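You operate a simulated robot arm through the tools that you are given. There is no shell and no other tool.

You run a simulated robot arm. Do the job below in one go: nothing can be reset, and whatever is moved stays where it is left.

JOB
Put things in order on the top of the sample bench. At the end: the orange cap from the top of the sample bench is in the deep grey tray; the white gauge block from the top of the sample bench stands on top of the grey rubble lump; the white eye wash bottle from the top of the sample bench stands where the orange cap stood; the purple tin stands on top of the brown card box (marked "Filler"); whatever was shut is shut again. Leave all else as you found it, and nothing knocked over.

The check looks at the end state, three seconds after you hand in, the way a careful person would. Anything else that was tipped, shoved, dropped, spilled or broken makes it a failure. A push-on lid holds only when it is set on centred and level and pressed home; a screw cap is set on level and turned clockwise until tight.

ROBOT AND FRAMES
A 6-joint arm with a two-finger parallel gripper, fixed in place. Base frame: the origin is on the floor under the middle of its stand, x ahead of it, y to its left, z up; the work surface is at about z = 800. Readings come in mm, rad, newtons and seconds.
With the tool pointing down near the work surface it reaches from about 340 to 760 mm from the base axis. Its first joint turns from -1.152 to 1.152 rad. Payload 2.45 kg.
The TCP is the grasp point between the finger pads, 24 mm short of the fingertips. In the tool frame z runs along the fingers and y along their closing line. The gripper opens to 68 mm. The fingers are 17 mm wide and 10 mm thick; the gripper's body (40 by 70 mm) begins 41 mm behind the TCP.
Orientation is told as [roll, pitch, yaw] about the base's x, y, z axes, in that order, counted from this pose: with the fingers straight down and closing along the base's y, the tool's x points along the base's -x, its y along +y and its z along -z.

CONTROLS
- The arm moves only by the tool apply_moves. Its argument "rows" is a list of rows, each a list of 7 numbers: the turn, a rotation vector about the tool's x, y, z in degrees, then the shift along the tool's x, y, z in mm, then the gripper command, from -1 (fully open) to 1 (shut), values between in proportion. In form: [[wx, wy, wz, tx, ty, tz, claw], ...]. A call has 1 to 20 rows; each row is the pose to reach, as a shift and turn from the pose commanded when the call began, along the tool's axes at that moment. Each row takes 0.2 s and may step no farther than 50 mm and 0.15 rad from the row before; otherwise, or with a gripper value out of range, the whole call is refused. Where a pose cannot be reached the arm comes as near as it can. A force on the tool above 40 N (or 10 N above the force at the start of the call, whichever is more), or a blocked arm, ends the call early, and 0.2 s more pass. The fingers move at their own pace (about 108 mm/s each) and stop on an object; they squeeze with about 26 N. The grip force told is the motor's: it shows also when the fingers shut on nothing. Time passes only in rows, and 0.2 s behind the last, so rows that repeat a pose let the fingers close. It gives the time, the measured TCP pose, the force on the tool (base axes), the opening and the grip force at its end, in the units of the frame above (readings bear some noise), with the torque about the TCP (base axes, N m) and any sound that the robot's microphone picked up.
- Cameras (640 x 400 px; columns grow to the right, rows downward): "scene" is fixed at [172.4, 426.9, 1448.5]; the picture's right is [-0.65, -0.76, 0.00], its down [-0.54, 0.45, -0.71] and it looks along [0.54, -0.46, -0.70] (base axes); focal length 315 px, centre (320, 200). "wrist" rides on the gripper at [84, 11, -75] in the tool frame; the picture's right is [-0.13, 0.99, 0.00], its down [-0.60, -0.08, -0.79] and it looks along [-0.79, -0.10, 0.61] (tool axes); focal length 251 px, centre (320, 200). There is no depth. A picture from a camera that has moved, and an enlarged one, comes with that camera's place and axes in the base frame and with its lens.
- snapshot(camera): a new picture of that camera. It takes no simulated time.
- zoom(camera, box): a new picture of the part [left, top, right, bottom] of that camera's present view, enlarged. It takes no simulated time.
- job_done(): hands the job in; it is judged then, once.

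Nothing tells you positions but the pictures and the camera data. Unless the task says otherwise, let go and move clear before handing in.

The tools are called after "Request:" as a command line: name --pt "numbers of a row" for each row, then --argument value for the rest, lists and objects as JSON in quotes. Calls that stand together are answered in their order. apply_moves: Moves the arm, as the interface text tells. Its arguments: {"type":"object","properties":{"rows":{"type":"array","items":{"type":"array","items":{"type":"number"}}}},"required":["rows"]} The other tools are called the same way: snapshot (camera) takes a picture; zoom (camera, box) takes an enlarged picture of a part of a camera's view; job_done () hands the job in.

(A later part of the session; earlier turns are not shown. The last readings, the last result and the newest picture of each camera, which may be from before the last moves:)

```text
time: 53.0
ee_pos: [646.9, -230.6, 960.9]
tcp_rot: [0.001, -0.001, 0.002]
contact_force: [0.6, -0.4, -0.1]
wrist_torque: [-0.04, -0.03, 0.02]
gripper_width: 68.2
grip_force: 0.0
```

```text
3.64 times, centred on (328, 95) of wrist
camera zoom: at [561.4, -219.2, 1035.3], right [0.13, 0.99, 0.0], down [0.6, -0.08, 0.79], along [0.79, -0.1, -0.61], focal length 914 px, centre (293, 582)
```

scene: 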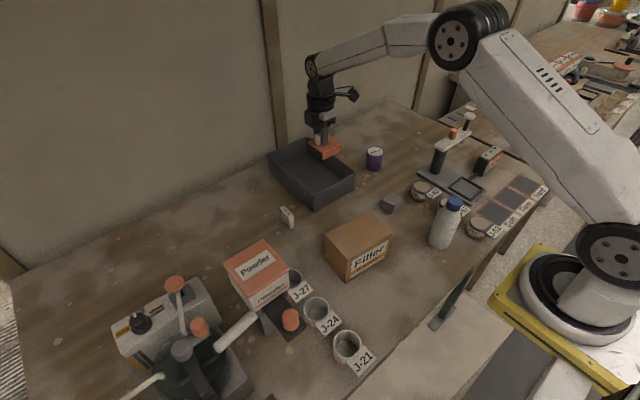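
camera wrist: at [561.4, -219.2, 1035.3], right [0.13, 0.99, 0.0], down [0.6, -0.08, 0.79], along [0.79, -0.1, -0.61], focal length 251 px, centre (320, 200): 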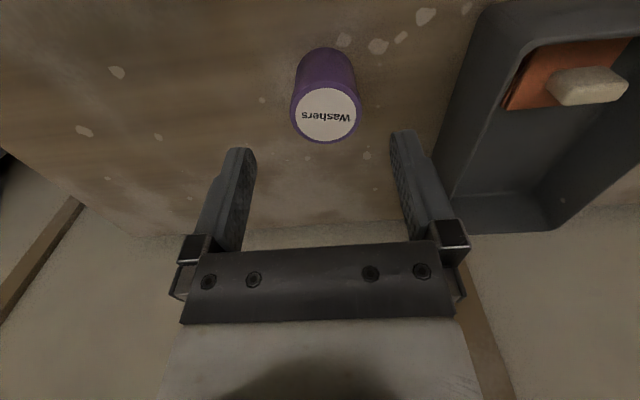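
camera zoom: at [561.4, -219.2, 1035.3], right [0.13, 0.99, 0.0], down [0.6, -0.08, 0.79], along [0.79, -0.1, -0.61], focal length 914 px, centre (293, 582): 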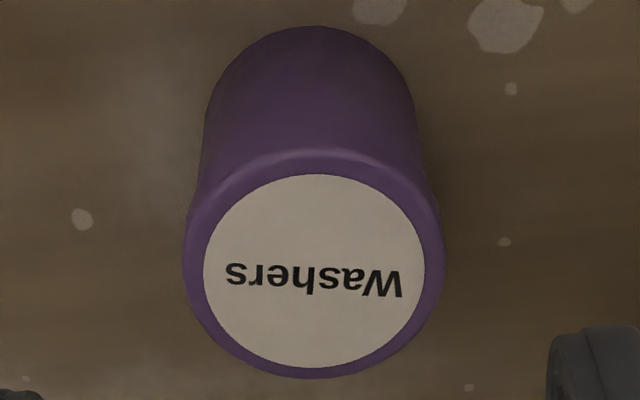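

The tin has a push-on lid slightly wider than its body, so straight-down fingers would grip the lid rather than the body. I'll tilt the tool about 50° and grip the body below the lid. First I raise and yaw 180° so the camera ends up above.

Request:
apply_moves --pt "0 0 0 15 0 -30 -1" --pt "0 0 8 30 0 -60 -1" --pt "0 0 16 45 0 -90 -1" --pt "0 0 24 60 0 -120 -1" --pt "0 0 32 75 0 -130 -1" --pt "0 0 40 87 0 -130 -1" --pt "0 0 48 87 0 -130 -1" --pt "0 0 56 87 0 -130 -1" --pt "0 0 64 87 0 -130 -1" --pt "0 0 72 87 0 -130 -1" --pt "0 0 80 87 0 -130 -1" --pt "0 0 88 87 0 -130 -1" --pt "0 0 96 87 0 -130 -1" --pt "0 0 104 87 0 -130 -1" --pt "0 0 112 87 0 -130 -1" --pt "0 0 120 87 0 -130 -1" --pt "0 0 128 87 0 -130 -1" --pt "0 0 136 87 0 -130 -1" --pt "0 0 144 87 0 -130 -1" --pt "0 0 152 87 0 -130 -1"

Request:
apply_moves --pt "0 0 8 0 0 0 -1" --pt "0 0 16 0 0 0 -1" --pt "0 0 24 0 0 0 -1" --pt "0 0 28 0 0 0 -1" --pt "0 0 28 0 0 0 -1"

Request:
snapshot --camera "scene"

```text
time: 57.2
ee_pos: [559.8, -229.4, 1091.3]
tcp_rot: [-0.001, 0.0, -2.651]
contact_force: [0.3, -0.2, -0.1]
wrist_torque: [0.02, -0.02, -0.01]
gripper_width: 67.9
grip_force: 0.1
```

```text
time: 58.4
ee_pos: [559.2, -229.7, 1091.1]
tcp_rot: [0.001, 0.0, -3.141]
contact_force: [-0.3, 0.0, 0.7]
wrist_torque: [0.0, 0.02, -0.01]
gripper_width: 68.0
grip_force: 0.1
```

```text
taken
```

scene: 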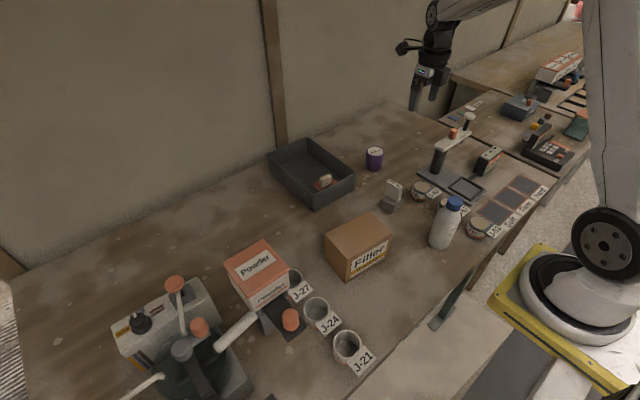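

The yaw flip worked. Now I'll tilt 50° so the fingers point outward and down.

Request:
apply_moves --pt "0 8 0 0 0 0 -1" --pt "0 16 0 0 0 0 -1" --pt "0 24 0 0 0 0 -1" --pt "0 32 0 0 0 0 -1" --pt "0 40 0 0 0 0 -1" --pt "0 48 0 0 0 0 -1" --pt "0 50 0 0 0 0 -1" --pt "0 50 0 0 0 0 -1"

Request:
snapshot --camera "scene"

Request:
snapshot --camera "wrist"

```text
time: 60.2
ee_pos: [560.1, -229.3, 1091.6]
tcp_rot: [-0.001, 0.873, -3.141]
contact_force: [-0.6, 0.2, 0.4]
wrist_torque: [-0.05, -0.02, 0.02]
gripper_width: 68.2
grip_force: 0.1
```

```text
taken
```

scene: 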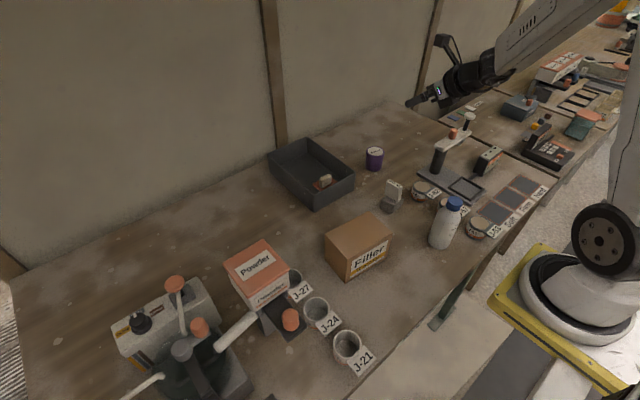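

```text
taken
camera wrist: at [555.0, -240.0, 1203.0], right [-0.08, -0.99, -0.1], down [-1.0, 0.08, 0.05], along [-0.04, 0.1, -0.99], focal length 251 px, centre (320, 200)
```

wrist: 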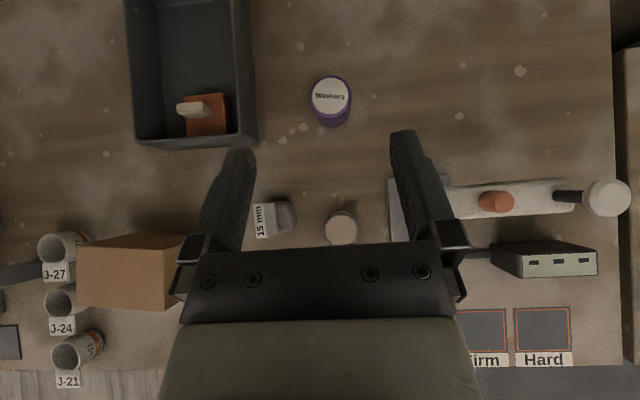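

The tilt is reachable, and the tin centre is confirmed at about (676, -229). I'll move to a pre-grasp point about 90 mm back along the finger axis.

Request:
apply_moves --pt "0 0 0 -27 0 32 -1" --pt "0 0 0 -54 0 64 -1" --pt "0 0 0 -81 0 97 -1" --pt "0 0 0 -108 0 129 -1" --pt "0 0 0 -133.4 0 161 -1" --pt "0 0 0 -133.4 0 161 -1"

Request:
snapshot --camera "wrist"

Request:
snapshot --camera "scene"

```text
time: 61.6
ee_pos: [598.5, -229.5, 887.5]
tcp_rot: [0.001, 0.874, -3.141]
contact_force: [-0.6, 0.0, 0.4]
wrist_torque: [0.04, -0.04, -0.03]
gripper_width: 68.0
grip_force: 0.0
```

```text
taken
camera wrist: at [594.5, -239.8, 999.7], right [-0.08, -0.99, -0.1], down [-1.0, 0.08, 0.05], along [-0.04, 0.1, -0.99], focal length 251 px, centre (320, 200)
```

wrist: 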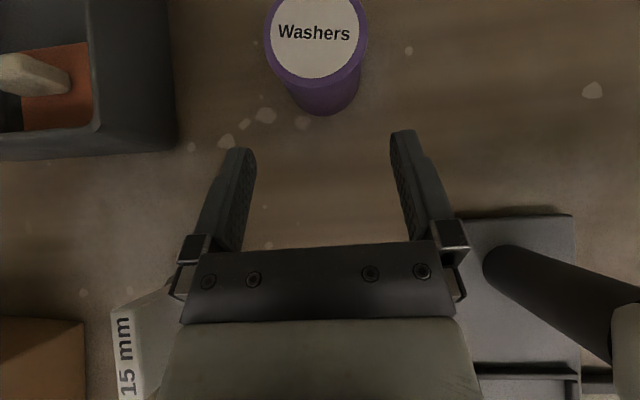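

```text
taken
```

scene: 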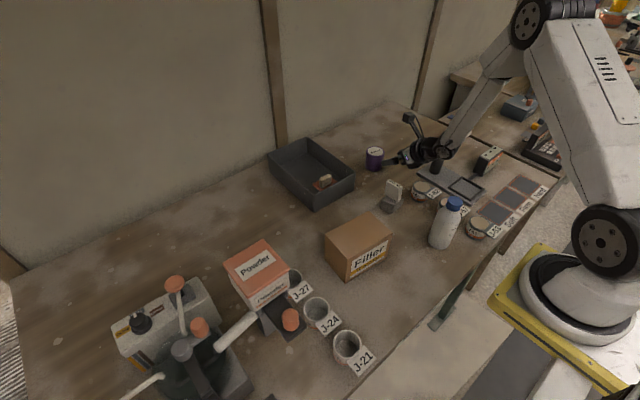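

Request:
zoom --camera "scene" --box '[360, 90, 520, 210]'

```text
3.33 times, centred on (440, 150) of scene
camera zoom: at [172.4, 426.9, 1448.5], right [-0.65, -0.76, 0.0], down [-0.54, 0.45, -0.71], along [0.54, -0.46, -0.7], focal length 1050 px, centre (-80, 367)
```

zoom: 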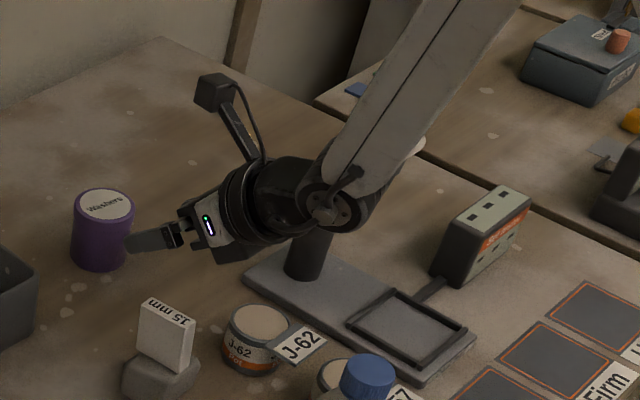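

The arm is clear of the sieve post and the gauge block. I'll advance along the finger axis to straddle the tin body.

Request:
apply_moves --pt "0 0 0 -0.5 1 30 -1" --pt "0 0 0 -1 1 55 -1" --pt "0 0 0 -1.2 1 75 -1" --pt "0 0 0 -1.2 1 75 -1"

Request:
snapshot --camera "wrist"

Request:
zoom --camera "scene" --box '[350, 110, 470, 200]'

```text
time: 62.6
ee_pos: [654.0, -229.0, 834.2]
tcp_rot: [0.0, 0.873, -3.139]
contact_force: [-0.1, 0.2, -0.2]
wrist_torque: [0.01, 0.0, 0.05]
gripper_width: 67.7
grip_force: 0.1
```

```text
taken
camera wrist: at [649.7, -239.0, 948.0], right [-0.08, -0.99, -0.1], down [-1.0, 0.08, 0.05], along [-0.04, 0.1, -0.99], focal length 251 px, centre (320, 200)
```

wrist: 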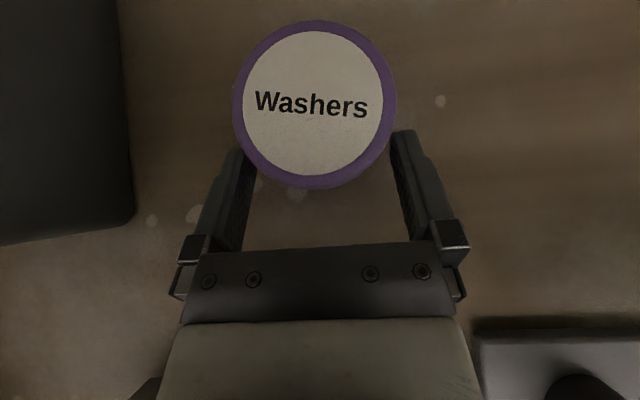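

```text
4.44 times, centred on (410, 155) of scene
camera zoom: at [172.4, 426.9, 1448.5], right [-0.65, -0.76, 0.0], down [-0.54, 0.45, -0.71], along [0.54, -0.46, -0.7], focal length 1400 px, centre (-80, 400)
```

zoom: 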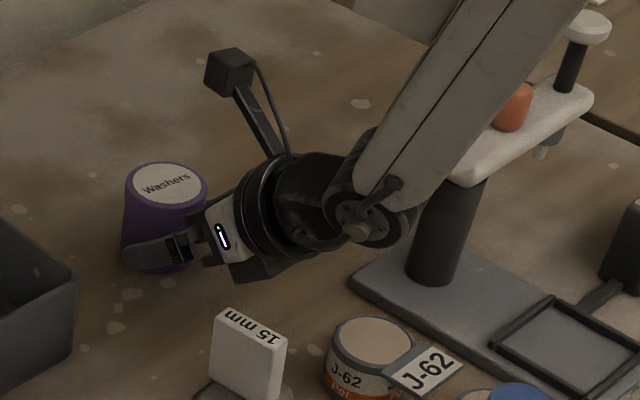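

Request:
apply_moves --pt "0 0 0 0 3 0 -1" --pt "0 0 0 0 3 0 -1" --pt "0 0 0 0 3 0 -1"

Request:
snapshot --camera "wrist"

```text
time: 63.4
ee_pos: [655.2, -233.2, 836.1]
tcp_rot: [0.001, 0.872, -3.14]
contact_force: [-0.2, -0.8, -0.2]
wrist_torque: [-0.02, 0.0, -0.05]
gripper_width: 67.9
grip_force: 0.0
```

```text
taken
camera wrist: at [650.0, -243.0, 948.7], right [-0.08, -0.99, -0.1], down [-1.0, 0.08, 0.05], along [-0.04, 0.1, -0.99], focal length 251 px, centre (320, 200)
```

wrist: 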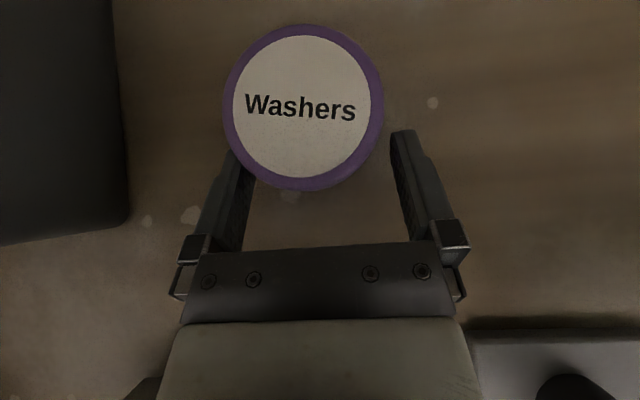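

Now the tin is centred between the fingers to within 1 mm. I'll advance the last 13 mm.

Request:
apply_moves --pt "0 0 0 0 -0.7 7 -1" --pt "0 0 0 0 -0.7 13 -1" --pt "0 0 0 0 -0.7 13 -1"

Request:
snapshot --camera "wrist"

Request:
zoom --camera "scene" --box '[350, 130, 430, 190]'

```text
time: 64.2
ee_pos: [664.9, -233.1, 828.1]
tcp_rot: [0.0, 0.873, -3.14]
contact_force: [0.2, -0.4, 0.2]
wrist_torque: [0.01, 0.05, -0.01]
gripper_width: 68.0
grip_force: 0.0
```

```text
taken
camera wrist: at [660.5, -242.9, 940.6], right [-0.08, -0.99, -0.1], down [-1.0, 0.08, 0.05], along [-0.04, 0.1, -0.99], focal length 251 px, centre (320, 200)
```

wrist: 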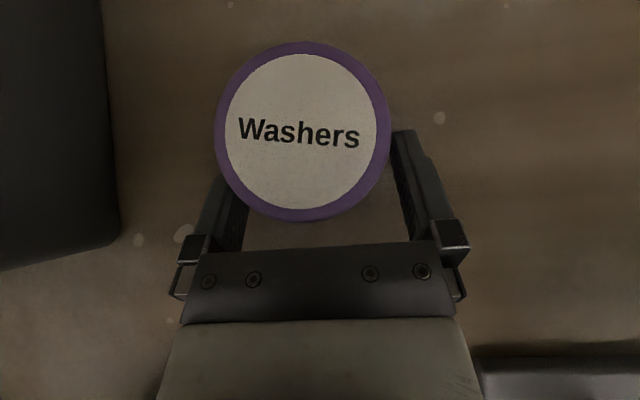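

```text
6.67 times, centred on (390, 160) of scene
camera zoom: at [172.4, 426.9, 1448.5], right [-0.65, -0.76, 0.0], down [-0.54, 0.45, -0.71], along [0.54, -0.46, -0.7], focal length 2101 px, centre (-147, 467)
```

zoom: 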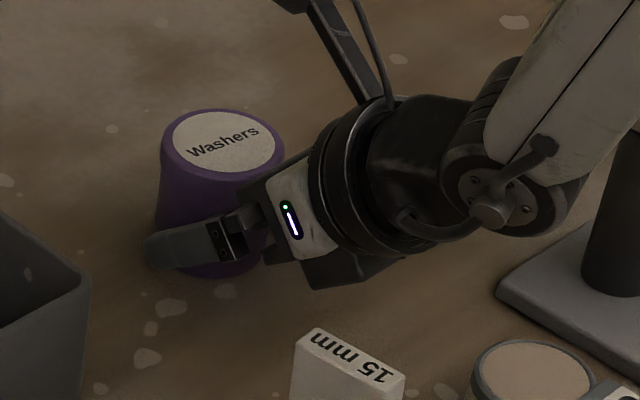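

The finger lies on the tin body below the lid. I'll close and check the width.

Request:
apply_moves --pt "0 0 0 0 0 0 1" --pt "0 0 0 0 0 0 1" --pt "0 0 0 0 0 0 1"

Request:
snapshot --camera "wrist"

Request:
zoom --camera "scene" --box '[350, 130, 430, 190]'

```text
time: 65.0
ee_pos: [665.5, -233.1, 828.2]
tcp_rot: [-0.002, 0.873, -3.14]
contact_force: [0.1, 0.5, 0.0]
wrist_torque: [0.02, -0.06, -0.02]
gripper_width: 56.1
grip_force: 26.4
```

```text
taken
camera wrist: at [660.4, -242.9, 940.7], right [-0.08, -0.99, -0.1], down [-1.0, 0.08, 0.05], along [-0.04, 0.1, -0.99], focal length 251 px, centre (320, 200)
```

wrist: 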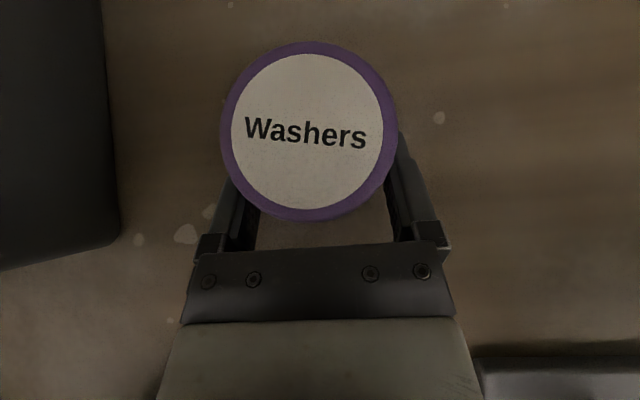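

```text
6.67 times, centred on (390, 160) of scene
camera zoom: at [172.4, 426.9, 1448.5], right [-0.65, -0.76, 0.0], down [-0.54, 0.45, -0.71], along [0.54, -0.46, -0.7], focal length 2101 px, centre (-147, 467)
```

zoom: 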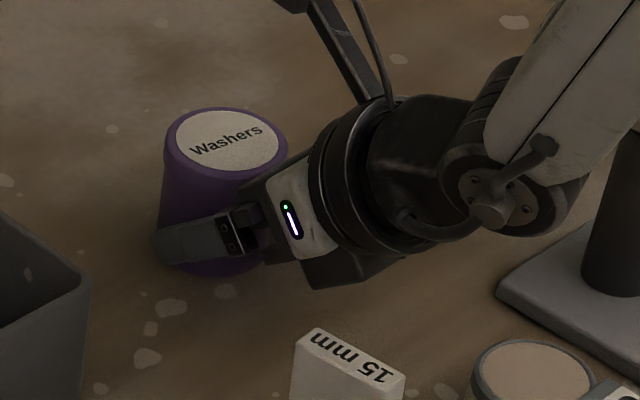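

It's gripped at 56 mm, on the body. I'll lift slowly straight up and check.

Request:
apply_moves --pt "0 0 0 2.3 0 -1.9 1" --pt "0 0 0 7.7 0 -6.4 1" --pt "0 0 0 15.3 0 -12.9 1" --pt "0 0 0 23 0 -19.3 1" --pt "0 0 0 23 0 -19.3 1"

Request:
snapshot --camera "wrist"

Request:
zoom --camera "scene" --box '[350, 110, 430, 190]'

```text
time: 66.2
ee_pos: [663.2, -232.3, 857.8]
tcp_rot: [0.0, 0.873, -3.139]
contact_force: [0.1, 0.0, -1.8]
wrist_torque: [-0.01, 0.04, 0.02]
gripper_width: 56.1
grip_force: 26.1
```

```text
taken
camera wrist: at [659.4, -242.3, 970.3], right [-0.08, -0.99, -0.1], down [-1.0, 0.08, 0.05], along [-0.04, 0.1, -0.99], focal length 251 px, centre (320, 200)
```

wrist: 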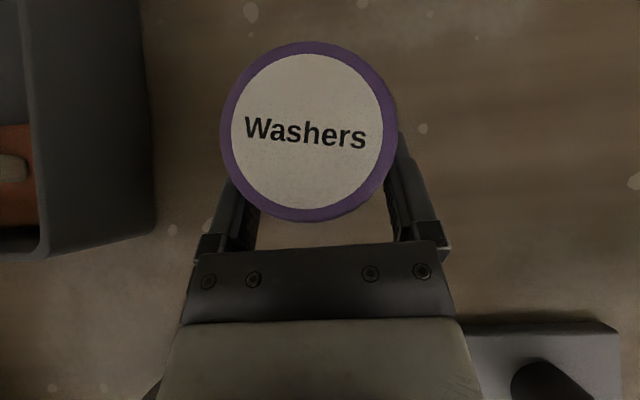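

```text
5.00 times, centred on (390, 150) of scene
camera zoom: at [172.5, 426.8, 1448.5], right [-0.65, -0.76, 0.0], down [-0.54, 0.45, -0.71], along [0.54, -0.46, -0.7], focal length 1576 px, centre (-30, 450)
```

zoom: 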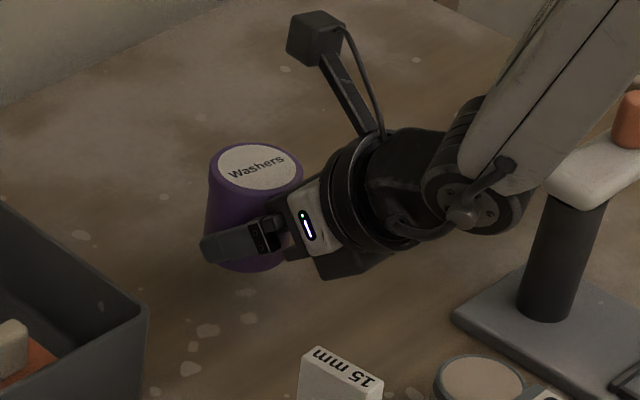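

The tin lifted cleanly with its lid on. I'll raise it well up, then carry it toward the Filler box while yawing 90°, so the gripper sits on the -y side for placing.

Request:
apply_moves --pt "0 0 0 27.6 0 -23.1 1" --pt "0 0 0 55.2 0 -46.3 1" --pt "0 0 0 82.7 0 -69.4 1" --pt "0 0 0 110.3 0 -92.6 1" --pt "0 0 0 137.9 0 -115.7 1" --pt "0 0 0 137.9 0 -115.7 1"

Request:
apply_moves --pt "5.7 0 -4.8 -10.3 -24 -12.3 1" --pt "11.5 0 -9.6 -20.7 -48 -24.6 1" --pt "17.2 0 -14.5 -31 -72 -37 1" --pt "23 0 -19.3 -41.4 -96 -49.3 1" --pt "28.7 0 -24.1 -51.7 -120 -61.6 1" --pt "34.5 0 -28.9 -62 -145 -73.9 1" --pt "40.2 0 -33.8 -72.4 -169 -86.2 1" --pt "46 0 -38.6 -82.7 -193 -98.5 1" --pt "51.7 0 -43.4 -93 -217 -110.8 1" --pt "57.5 0 -48.2 -103.4 -241 -123.2 1" --pt "63.2 0 -53 -113.8 -265 -135.5 1" --pt "68.9 0 -57.9 -124.1 -289 -147.8 1" --pt "68.9 0 -57.9 -124.1 -289 -147.8 1"

Request:
snapshot --camera "wrist"

Request:
snapshot --camera "scene"

```text
time: 67.6
ee_pos: [663.3, -231.8, 1036.3]
tcp_rot: [0.0, 0.872, -3.141]
contact_force: [0.5, -0.5, -0.6]
wrist_torque: [-0.01, 0.03, 0.0]
gripper_width: 56.2
grip_force: 26.0
```

```text
time: 70.4
ee_pos: [470.3, 53.6, 1040.7]
tcp_rot: [0.002, 0.873, -1.566]
contact_force: [-0.3, -0.1, -2.1]
wrist_torque: [-0.01, -0.02, -0.02]
gripper_width: 56.2
grip_force: 25.8
```

```text
taken
camera wrist: at [480.2, 51.2, 1152.5], right [0.99, -0.08, -0.1], down [-0.08, -1.0, 0.05], along [-0.1, -0.04, -0.99], focal length 251 px, centre (320, 200)
```

wrist: 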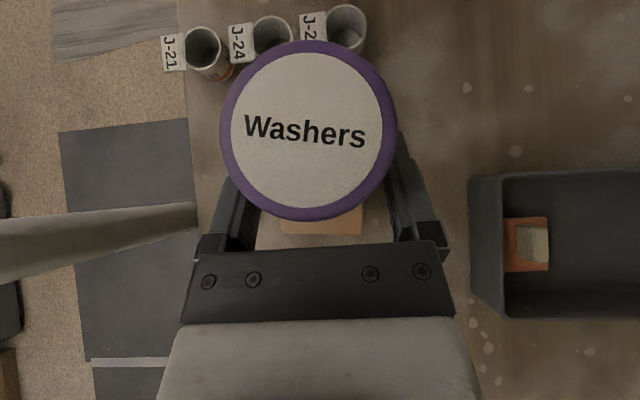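

```text
taken
```

scene: 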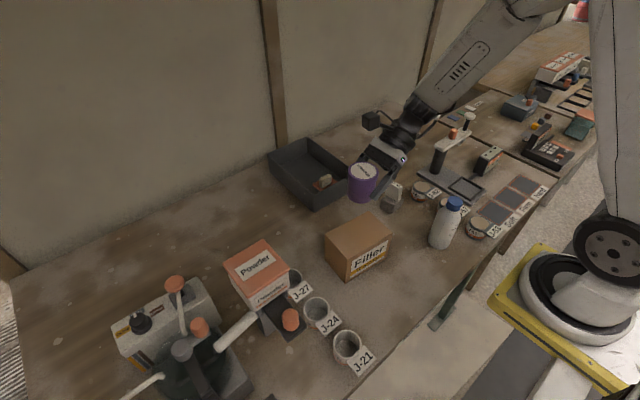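

The tin hangs level above the box. The tin centre is at about (470, 69), so I'll shift -9.5 mm in x and lower to just above the box top.

Request:
apply_moves --pt "0 0 0 0 -9.5 0 1" --pt "0 0 0 -23 -9.5 19.3 1" --pt "0 0 0 -46 -9.5 38.6 1" --pt "0 0 0 -69 -9.5 57.9 1" --pt "0 0 0 -80.4 -9.5 67.5 1" --pt "0 0 0 -80.4 -9.5 67.5 1"

Request:
snapshot --camera "wrist"

Request:
zoom --camera "scene" --box '[310, 150, 430, 290]'

```text
time: 71.8
ee_pos: [461.4, 57.7, 933.5]
tcp_rot: [0.001, 0.874, -1.566]
contact_force: [0.3, 0.5, -1.8]
wrist_torque: [-0.03, 0.01, 0.04]
gripper_width: 56.1
grip_force: 26.2
```

```text
taken
camera wrist: at [470.9, 53.9, 1046.2], right [0.99, -0.08, -0.1], down [-0.08, -1.0, 0.05], along [-0.1, -0.04, -0.99], focal length 251 px, centre (320, 200)
```

wrist: 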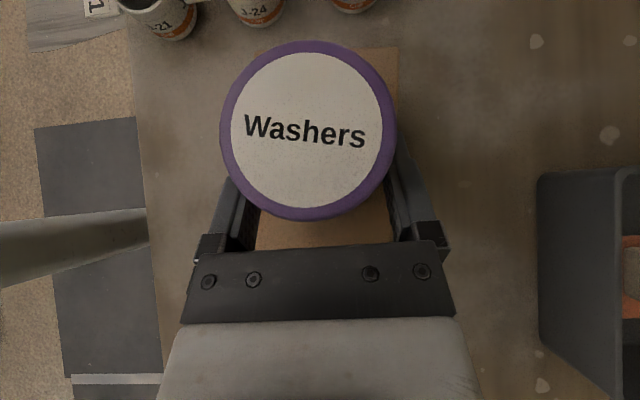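

```text
2.86 times, centred on (370, 220) of scene
camera zoom: at [172.5, 426.9, 1448.5], right [-0.65, -0.76, 0.0], down [-0.54, 0.45, -0.71], along [0.54, -0.46, -0.7], focal length 900 px, centre (177, 143)
```

zoom: 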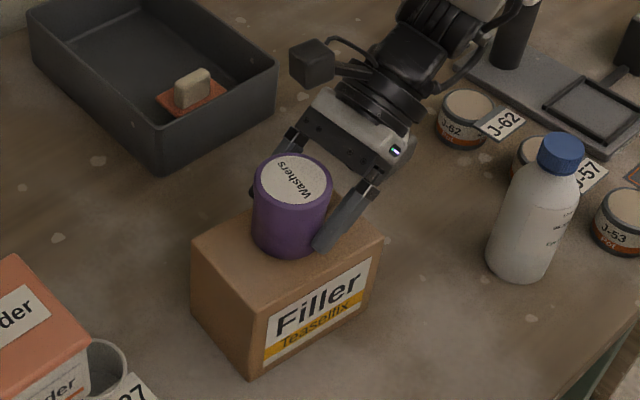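

The tin is centred over the box top, about 9 mm above. I'll lower it in small steps until it touches.

Request:
apply_moves --pt "0 0 0 -3.1 0 2.6 1" --pt "0 0 0 -5.4 0 4.5 1" --pt "0 0 0 -5.4 0 4.5 1"

```text
time: 72.6
ee_pos: [461.7, 57.3, 928.2]
tcp_rot: [0.003, 0.874, -1.566]
contact_force: [-3.5, -4.1, 18.2]
wrist_torque: [0.19, 0.36, 0.21]
gripper_width: 56.1
grip_force: 26.4
```

Request:
apply_moves --pt "0 0 0 0.9 0 -0.8 1" --pt "0 0 0 0.9 0 -0.8 1"

Request:
zoom --camera "scene" --box '[330, 190, 400, 260]'

```text
time: 73.2
ee_pos: [460.6, 58.1, 927.9]
tcp_rot: [0.002, 0.872, -1.569]
contact_force: [2.2, 0.2, 10.1]
wrist_torque: [0.37, 0.05, -0.04]
gripper_width: 56.0
grip_force: 26.8
```

```text
5.71 times, centred on (365, 225) of scene
camera zoom: at [172.3, 426.9, 1448.5], right [-0.65, -0.76, 0.0], down [-0.54, 0.45, -0.71], along [0.54, -0.46, -0.7], focal length 1801 px, centre (63, 57)
```

zoom: 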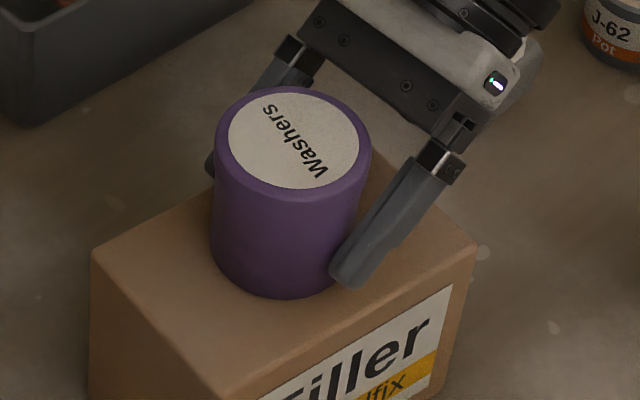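

It's seated on the box. I'll ease off a touch, open, and withdraw straight back along the finger axis.

Request:
apply_moves --pt "0 0 0 0.5 0 -0.4 1" --pt "0 0 0 0.5 0 -0.4 -0.75" --pt "0 0 0 0.5 0 -0.4 -1" --pt "0 0 0 0.5 0 -0.4 -1" --pt "0 0 0 0.5 0 -15 -1" --pt "0 0 0 0.5 0 -40 -1" --pt "0 0 0 0.5 0 -80 -1" --pt "0 0 0 0.5 0 -120 -1" --pt "0 0 0 0.5 0 -120 -1"

Request:
snapshot --camera "wrist"

Request:
snapshot --camera "scene"

Request:
zoom --camera "scene" --box '[310, 180, 430, 290]'

```text
time: 75.2
ee_pos: [462.2, -32.7, 1005.1]
tcp_rot: [0.0, 0.87, -1.567]
contact_force: [0.4, -0.3, 0.4]
wrist_torque: [-0.02, 0.01, -0.04]
gripper_width: 68.1
grip_force: 0.1
```

```text
taken
camera wrist: at [472.3, -35.9, 1117.4], right [0.99, -0.08, -0.1], down [-0.08, -1.0, 0.05], along [-0.1, -0.04, -0.99], focal length 251 px, centre (320, 200)
```

wrist: 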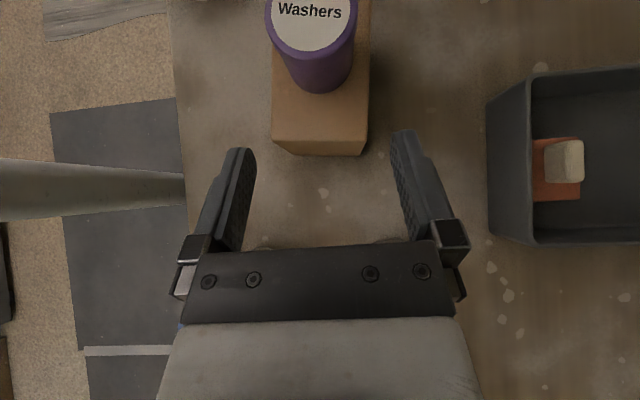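

```text
taken
```

scene: 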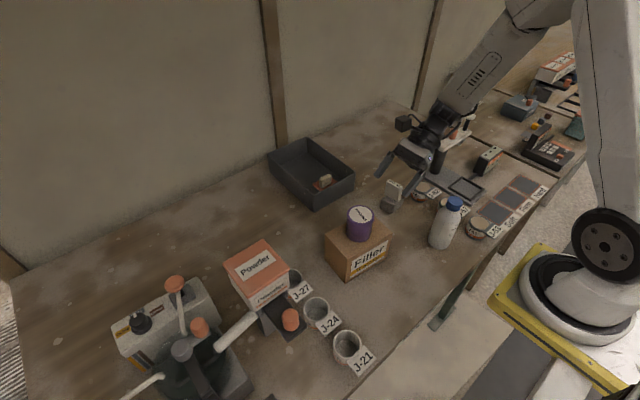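

```text
3.64 times, centred on (370, 235) of scene
camera zoom: at [172.4, 426.8, 1448.5], right [-0.65, -0.76, 0.0], down [-0.54, 0.45, -0.71], along [0.54, -0.46, -0.7], focal length 1146 px, centre (138, 73)
```

zoom: 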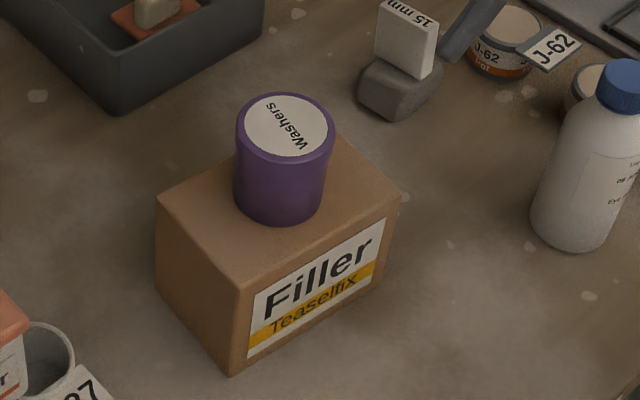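

The tin stands on the Filler box with its lid on. Now the bottle: I'll grip its body with a 60° tilt from the -y side to stay clear of the blue cap. First I'll go high above and look.

Request:
apply_moves --pt "0 0 0 20 0 -20 -1" --pt "0 2 0 10 -17 -50 -1" --pt "0 4 0 -6 -38 -80 -1" --pt "0 6 0 -22 -60 -110 -1" --pt "0 8 0 -38 -80 -145 -1" --pt "0 10 0 -54 -95 -175 -1" --pt "0 10 0 -70 -105 -199 -1" --pt "0 10 0 -70 -105 -199 -1"

Request:
snapshot --camera "wrist"

Request:
snapshot --camera "scene"

```text
time: 77.0
ee_pos: [354.6, -234.1, 1077.8]
tcp_rot: [0.004, 1.047, -1.567]
contact_force: [-0.9, 0.2, 0.2]
wrist_torque: [-0.01, -0.02, -0.02]
gripper_width: 68.1
grip_force: 0.1
```

```text
taken
camera wrist: at [365.1, -256.7, 1188.7], right [0.99, -0.06, -0.11], down [-0.08, -0.99, -0.13], along [-0.1, 0.13, -0.99], focal length 251 px, centre (320, 200)
```

wrist: 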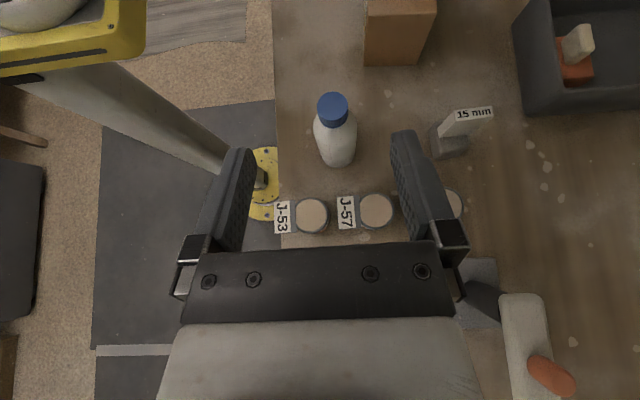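

```text
taken
```

scene: 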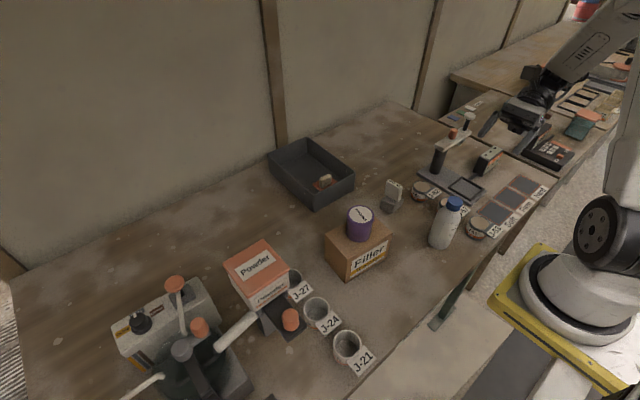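

Request:
zoom --camera "wrist" --box '[290, 80, 380, 180]'

Request:
zoom --camera "scene" --box '[420, 190, 480, 255]'

```text
4.00 times, centred on (335, 130) of wrist
camera zoom: at [365.1, -256.7, 1188.7], right [0.99, -0.06, -0.11], down [-0.08, -0.99, -0.13], along [-0.1, 0.13, -0.99], focal length 1006 px, centre (260, 480)
```

zoom: 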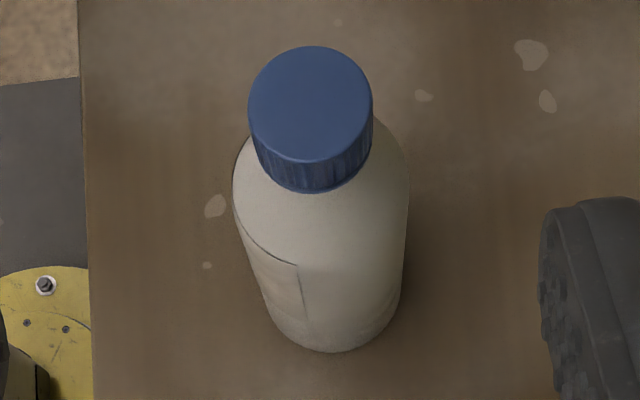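

```text
6.15 times, centred on (450, 222) of scene
camera zoom: at [172.4, 426.8, 1448.5], right [-0.65, -0.76, 0.0], down [-0.54, 0.45, -0.71], along [0.54, -0.46, -0.7], focal length 1939 px, centre (-480, 62)
```

zoom: 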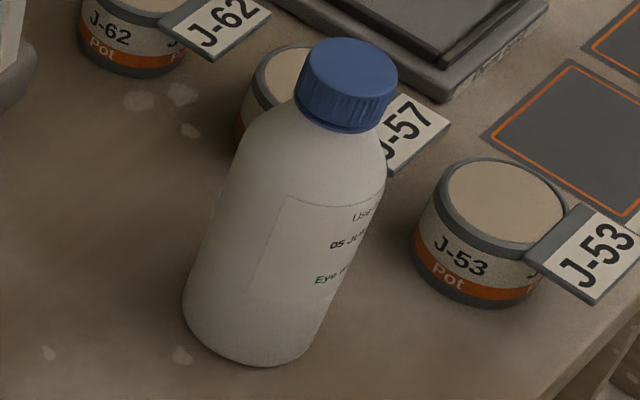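

The bottle is at about (358.5, -128), diameter ~56, full width up to z≈893, top z≈943. I'll descend to a pre-grasp point 100 mm back along the finger axis.

Request:
apply_moves --pt "0 0 0 -32 1 21 -1" --pt "0 0 0 -64 2 42 -1" --pt "0 0 0 -95 3 63 -1" --pt "0 0 0 -126.5 3.9 83.5 -1" --pt "0 0 0 -126.5 3.9 83.5 -1"

Request:
snapshot --camera "wrist"

Request:
snapshot --camera "scene"

Request:
zoom --camera "scene" --box '[400, 110, 560, 260]'

```text
time: 78.2
ee_pos: [357.0, -225.3, 927.9]
tcp_rot: [0.005, 1.046, -1.565]
contact_force: [0.8, -0.2, -0.7]
wrist_torque: [0.04, 0.03, 0.02]
gripper_width: 68.2
grip_force: 0.2
```

```text
taken
camera wrist: at [367.4, -247.7, 1036.9], right [0.99, -0.06, -0.11], down [-0.08, -0.99, -0.13], along [-0.1, 0.13, -0.99], focal length 251 px, centre (320, 200)
```

wrist: 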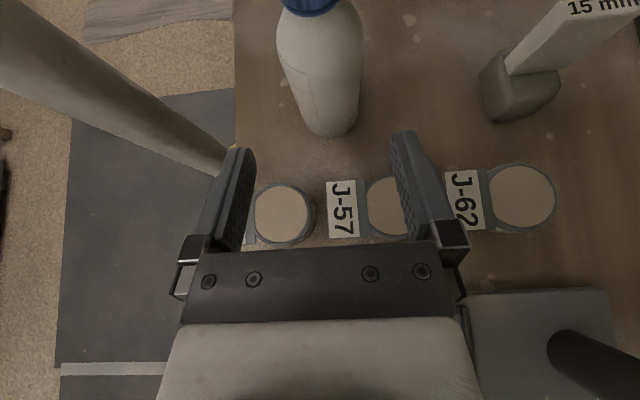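

```text
taken
```

scene: 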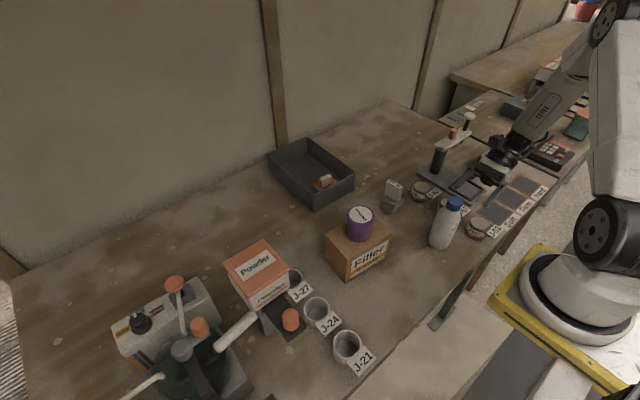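

```text
2.67 times, centred on (480, 185) of scene
camera zoom: at [172.4, 426.9, 1448.5], right [-0.65, -0.76, 0.0], down [-0.54, 0.45, -0.71], along [0.54, -0.46, -0.7], focal length 840 px, centre (-107, 240)
```

zoom: 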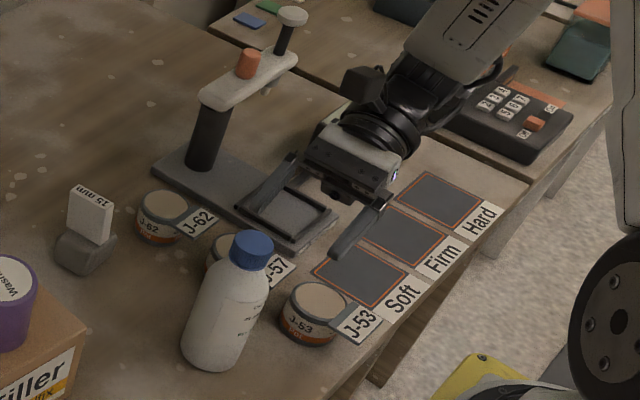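

Everything is clear around the gripper, and the bottle is about 2 mm off in x. I'll advance most of the way and check again.

Request:
apply_moves --pt "0 0 0 0 1.8 30 -1" --pt "0 0 0 0 1.8 60 -1" --pt "0 0 0 -0.5 1.8 82 -1" --pt "0 0 0 -0.5 1.8 82 -1"

Request:
snapshot --camera "wrist"

Request:
zoom --camera "scene" --box '[400, 150, 520, 260]'

```text
time: 79.2
ee_pos: [361.9, -152.1, 885.9]
tcp_rot: [0.002, 1.048, -1.567]
contact_force: [0.1, 0.0, -0.4]
wrist_torque: [-0.02, 0.0, 0.0]
gripper_width: 68.0
grip_force: 0.1
```

```text
taken
camera wrist: at [371.6, -174.9, 996.4], right [0.99, -0.06, -0.11], down [-0.08, -0.99, -0.13], along [-0.1, 0.13, -0.99], focal length 251 px, centre (320, 200)
```

wrist: 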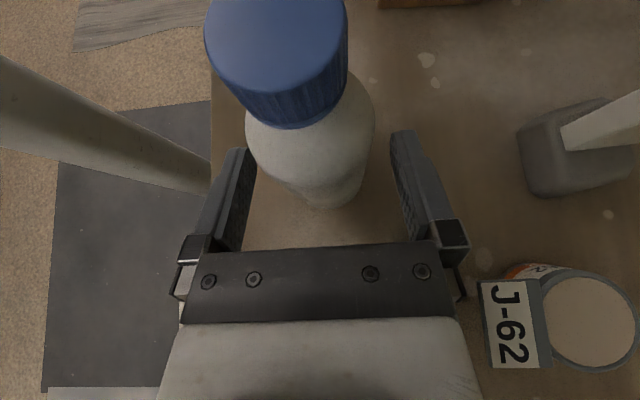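

```text
3.64 times, centred on (460, 205) of scene
camera zoom: at [172.4, 426.9, 1448.5], right [-0.65, -0.76, 0.0], down [-0.54, 0.45, -0.71], along [0.54, -0.46, -0.7], focal length 1146 px, centre (-189, 182)
```

zoom: 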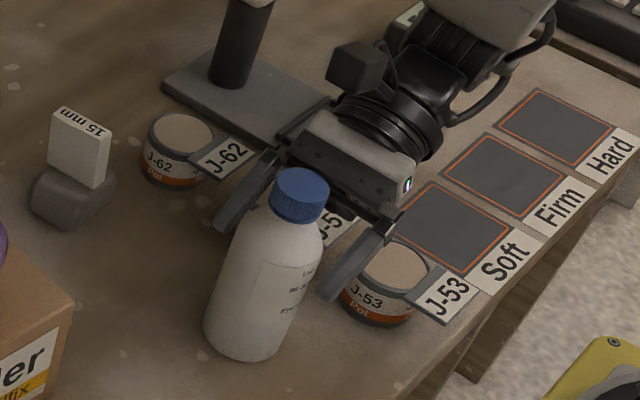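

The bottle is centred between the fingers. I'll advance the last 17 mm.

Request:
apply_moves --pt "0 0 0 0 0 9 -1" --pt "0 0 0 0 0 16.5 -1" --pt "0 0 0 0 0 16.5 -1"

Request:
snapshot --camera "wrist"

Request:
zoom --camera "scene" --box '[410, 170, 500, 260]'

```text
time: 80.0
ee_pos: [360.5, -138.6, 878.1]
tcp_rot: [0.002, 1.047, -1.567]
contact_force: [-0.7, 0.0, 0.4]
wrist_torque: [0.0, 0.01, -0.02]
gripper_width: 68.1
grip_force: 0.1
```

```text
taken
camera wrist: at [370.7, -161.7, 988.6], right [0.99, -0.06, -0.11], down [-0.08, -0.99, -0.13], along [-0.1, 0.13, -0.99], focal length 251 px, centre (320, 200)
```

wrist: 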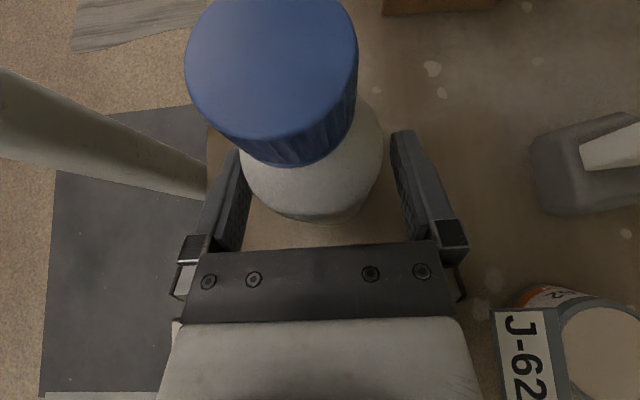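

```text
4.44 times, centred on (455, 215) of scene
camera zoom: at [172.4, 426.9, 1448.5], right [-0.65, -0.76, 0.0], down [-0.54, 0.45, -0.71], along [0.54, -0.46, -0.7], focal length 1400 px, centre (-280, 133)
```

zoom: 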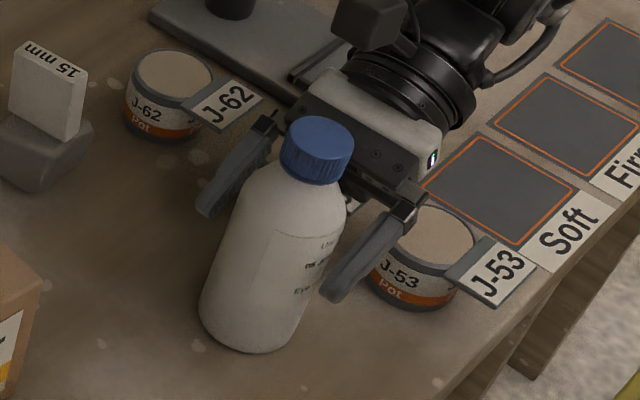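

The fingers straddle the bottle body below the shoulder. Closing now.

Request:
apply_moves --pt "0 0 0 0 0 0 0" --pt "0 0 0 0 0 0 1" --pt "0 0 0 0 0 0 1" --pt "0 0 0 0 0 0 1"

Request:
snapshot --camera "wrist"

Request:
zoom --camera "scene" --box '[410, 170, 500, 260]'

```text
time: 81.0
ee_pos: [361.3, -138.7, 877.9]
tcp_rot: [0.001, 1.049, -1.567]
contact_force: [-0.1, 0.6, -1.9]
wrist_torque: [0.07, -0.03, 0.02]
gripper_width: 53.0
grip_force: 25.8
```

```text
taken
camera wrist: at [370.7, -161.9, 988.7], right [0.99, -0.06, -0.11], down [-0.08, -0.99, -0.13], along [-0.1, 0.13, -0.99], focal length 251 px, centre (320, 200)
```

wrist: 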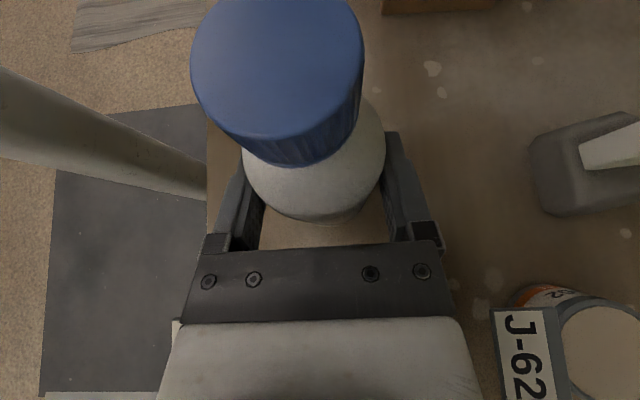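

```text
4.44 times, centred on (455, 215) of scene
camera zoom: at [172.4, 426.9, 1448.5], right [-0.65, -0.76, 0.0], down [-0.54, 0.45, -0.71], along [0.54, -0.46, -0.7], focal length 1400 px, centre (-280, 133)
```

zoom: 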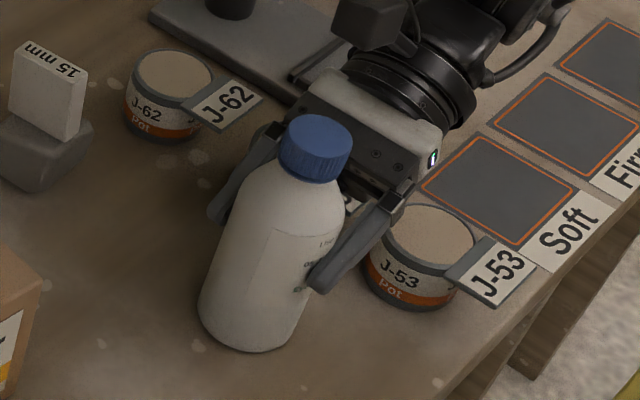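

It's gripped at 53 mm. I'll lift slowly straight up and check.

Request:
apply_moves --pt "0 0 0 2.6 0 -1.5 1" --pt "0 0 0 6.1 0 -3.5 1" --pt "0 0 0 13 0 -7.5 1" --pt "0 0 0 21.7 0 -12.5 1" --pt "0 0 0 21.7 0 -12.5 1"

Request:
snapshot --camera "wrist"

Request:
zoom --camera "scene" --box '[410, 160, 500, 260]'

```text
time: 82.2
ee_pos: [363.1, -140.0, 903.8]
tcp_rot: [0.002, 1.047, -1.568]
contact_force: [-0.5, 0.5, -3.0]
wrist_torque: [-0.05, 0.0, -0.03]
gripper_width: 52.8
grip_force: 26.3
```

```text
taken
camera wrist: at [372.7, -162.7, 1013.4], right [0.99, -0.06, -0.11], down [-0.08, -0.99, -0.13], along [-0.1, 0.13, -0.99], focal length 251 px, centre (320, 200)
```

wrist: 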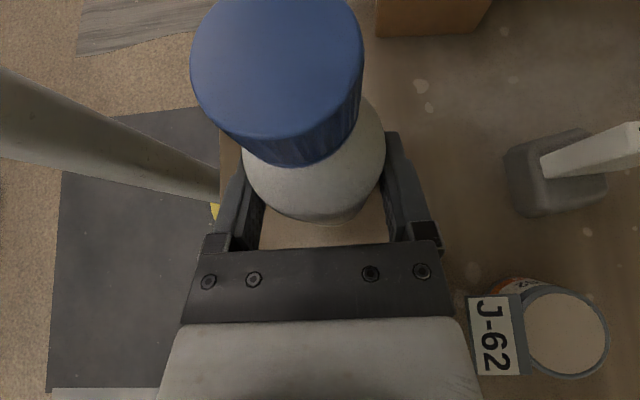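

```text
4.00 times, centred on (455, 210) of scene
camera zoom: at [172.5, 426.8, 1448.5], right [-0.65, -0.76, 0.0], down [-0.54, 0.45, -0.71], along [0.54, -0.46, -0.7], focal length 1260 px, centre (-220, 160)
```

zoom: 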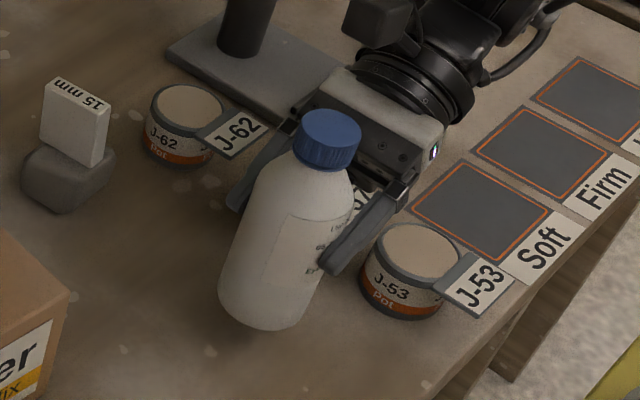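

The bottle came up cleanly, with no slip. I'll raise it well above the tin and hopper, then carry it out and around to the cap's old spot.

Request:
apply_moves --pt "0 0 0 13 0 -7.5 1" --pt "0 0 0 35 0 -20 1" --pt "0 0 0 60 0 -35 1" --pt "0 0 0 86 0 -50 1" --pt "0 0 0 112 0 -65 1" --pt "0 0 0 138 0 -80 1" --pt "0 0 0 155 0 -89.5 1" --pt "0 0 0 157 0 -90.6 1"

Request:
apply_moves --pt "0 0 0 4 14 7 1" --pt "0 0 0 10 38 17 1" --pt "0 0 0 17 64 29 1" --pt "0 0 0 24 90 41 1" --pt "0 0 0 31 117 54 1" --pt "0 0 0 38 144 66 1" --pt "0 0 0 45 171 78 1" --pt "0 0 0 52 198 91 1" --pt "0 0 0 57 218 100 1" --pt "0 0 0 60 227 104 1" --pt "0 0 0 60 227 104 1"

Request:
snapshot --camera "scene"

Request:
snapshot --camera "wrist"

```text
time: 84.0
ee_pos: [360.9, -139.0, 1084.5]
tcp_rot: [0.002, 1.046, -1.568]
contact_force: [0.4, 1.1, -1.7]
wrist_torque: [-0.02, -0.02, -0.01]
gripper_width: 52.8
grip_force: 25.7
```

```text
time: 86.4
ee_pos: [586.4, -19.8, 1084.3]
tcp_rot: [0.002, 1.048, -1.568]
contact_force: [-0.2, 0.6, -2.8]
wrist_torque: [-0.02, 0.03, 0.02]
gripper_width: 52.9
grip_force: 25.9
```

```text
taken
```

scene: 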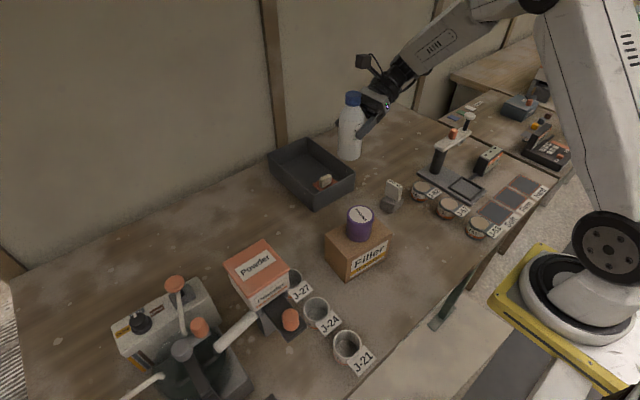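

```text
taken
camera wrist: at [597.0, -42.5, 1194.8], right [0.99, -0.06, -0.11], down [-0.08, -0.99, -0.13], along [-0.1, 0.13, -0.99], focal length 251 px, centre (320, 200)
```

wrist: 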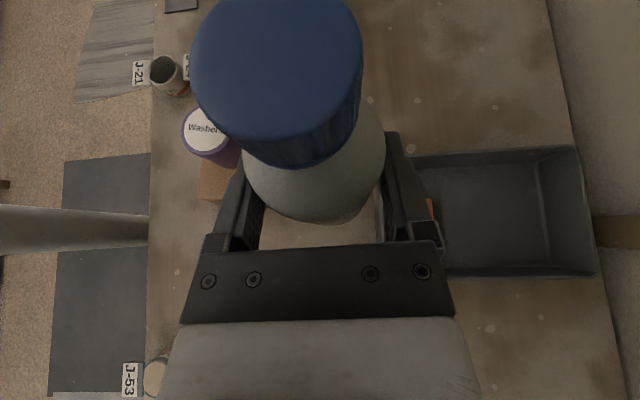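

The bottle hangs upright. I'll continue to above the cap's old spot.

Request:
apply_moves --pt "0 0 0 6 1 10 1" --pt "0 0 0 17 4 30 1" --pt "0 0 0 31 7 54 1" --pt "0 0 0 45 10 78 1" --pt "0 0 0 59 13 102 1" --pt "0 0 0 73 16 126 1" --pt "0 0 0 87 19 150 1" --pt "0 0 0 101 22 174 1" --pt "0 0 0 115 25 198 1" --pt "0 0 0 128 28 222 1" --pt "0 0 0 139 31 241 1" --pt "0 0 0 146 33 253 1" --pt "0 0 0 149.5 33.4 258.9 1" --pt "0 0 0 149.5 33.4 258.9 1"

Request:
snapshot --camera "scene"

Request:
snapshot --camera "wrist"

```text
time: 89.4
ee_pos: [624.0, 282.7, 1085.5]
tcp_rot: [0.002, 1.048, -1.568]
contact_force: [-1.0, -0.2, -2.7]
wrist_torque: [-0.02, 0.01, -0.03]
gripper_width: 53.0
grip_force: 26.0
```

```text
taken
```

scene: 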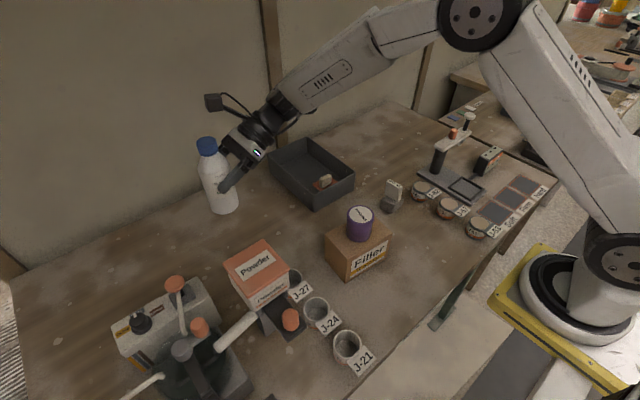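

```text
taken
camera wrist: at [632.9, 259.1, 1195.0], right [0.99, -0.06, -0.11], down [-0.08, -0.99, -0.13], along [-0.1, 0.13, -0.99], focal length 251 px, centre (320, 200)
```

wrist: 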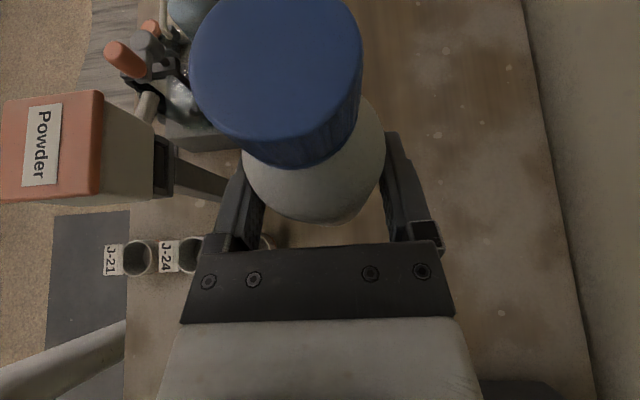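

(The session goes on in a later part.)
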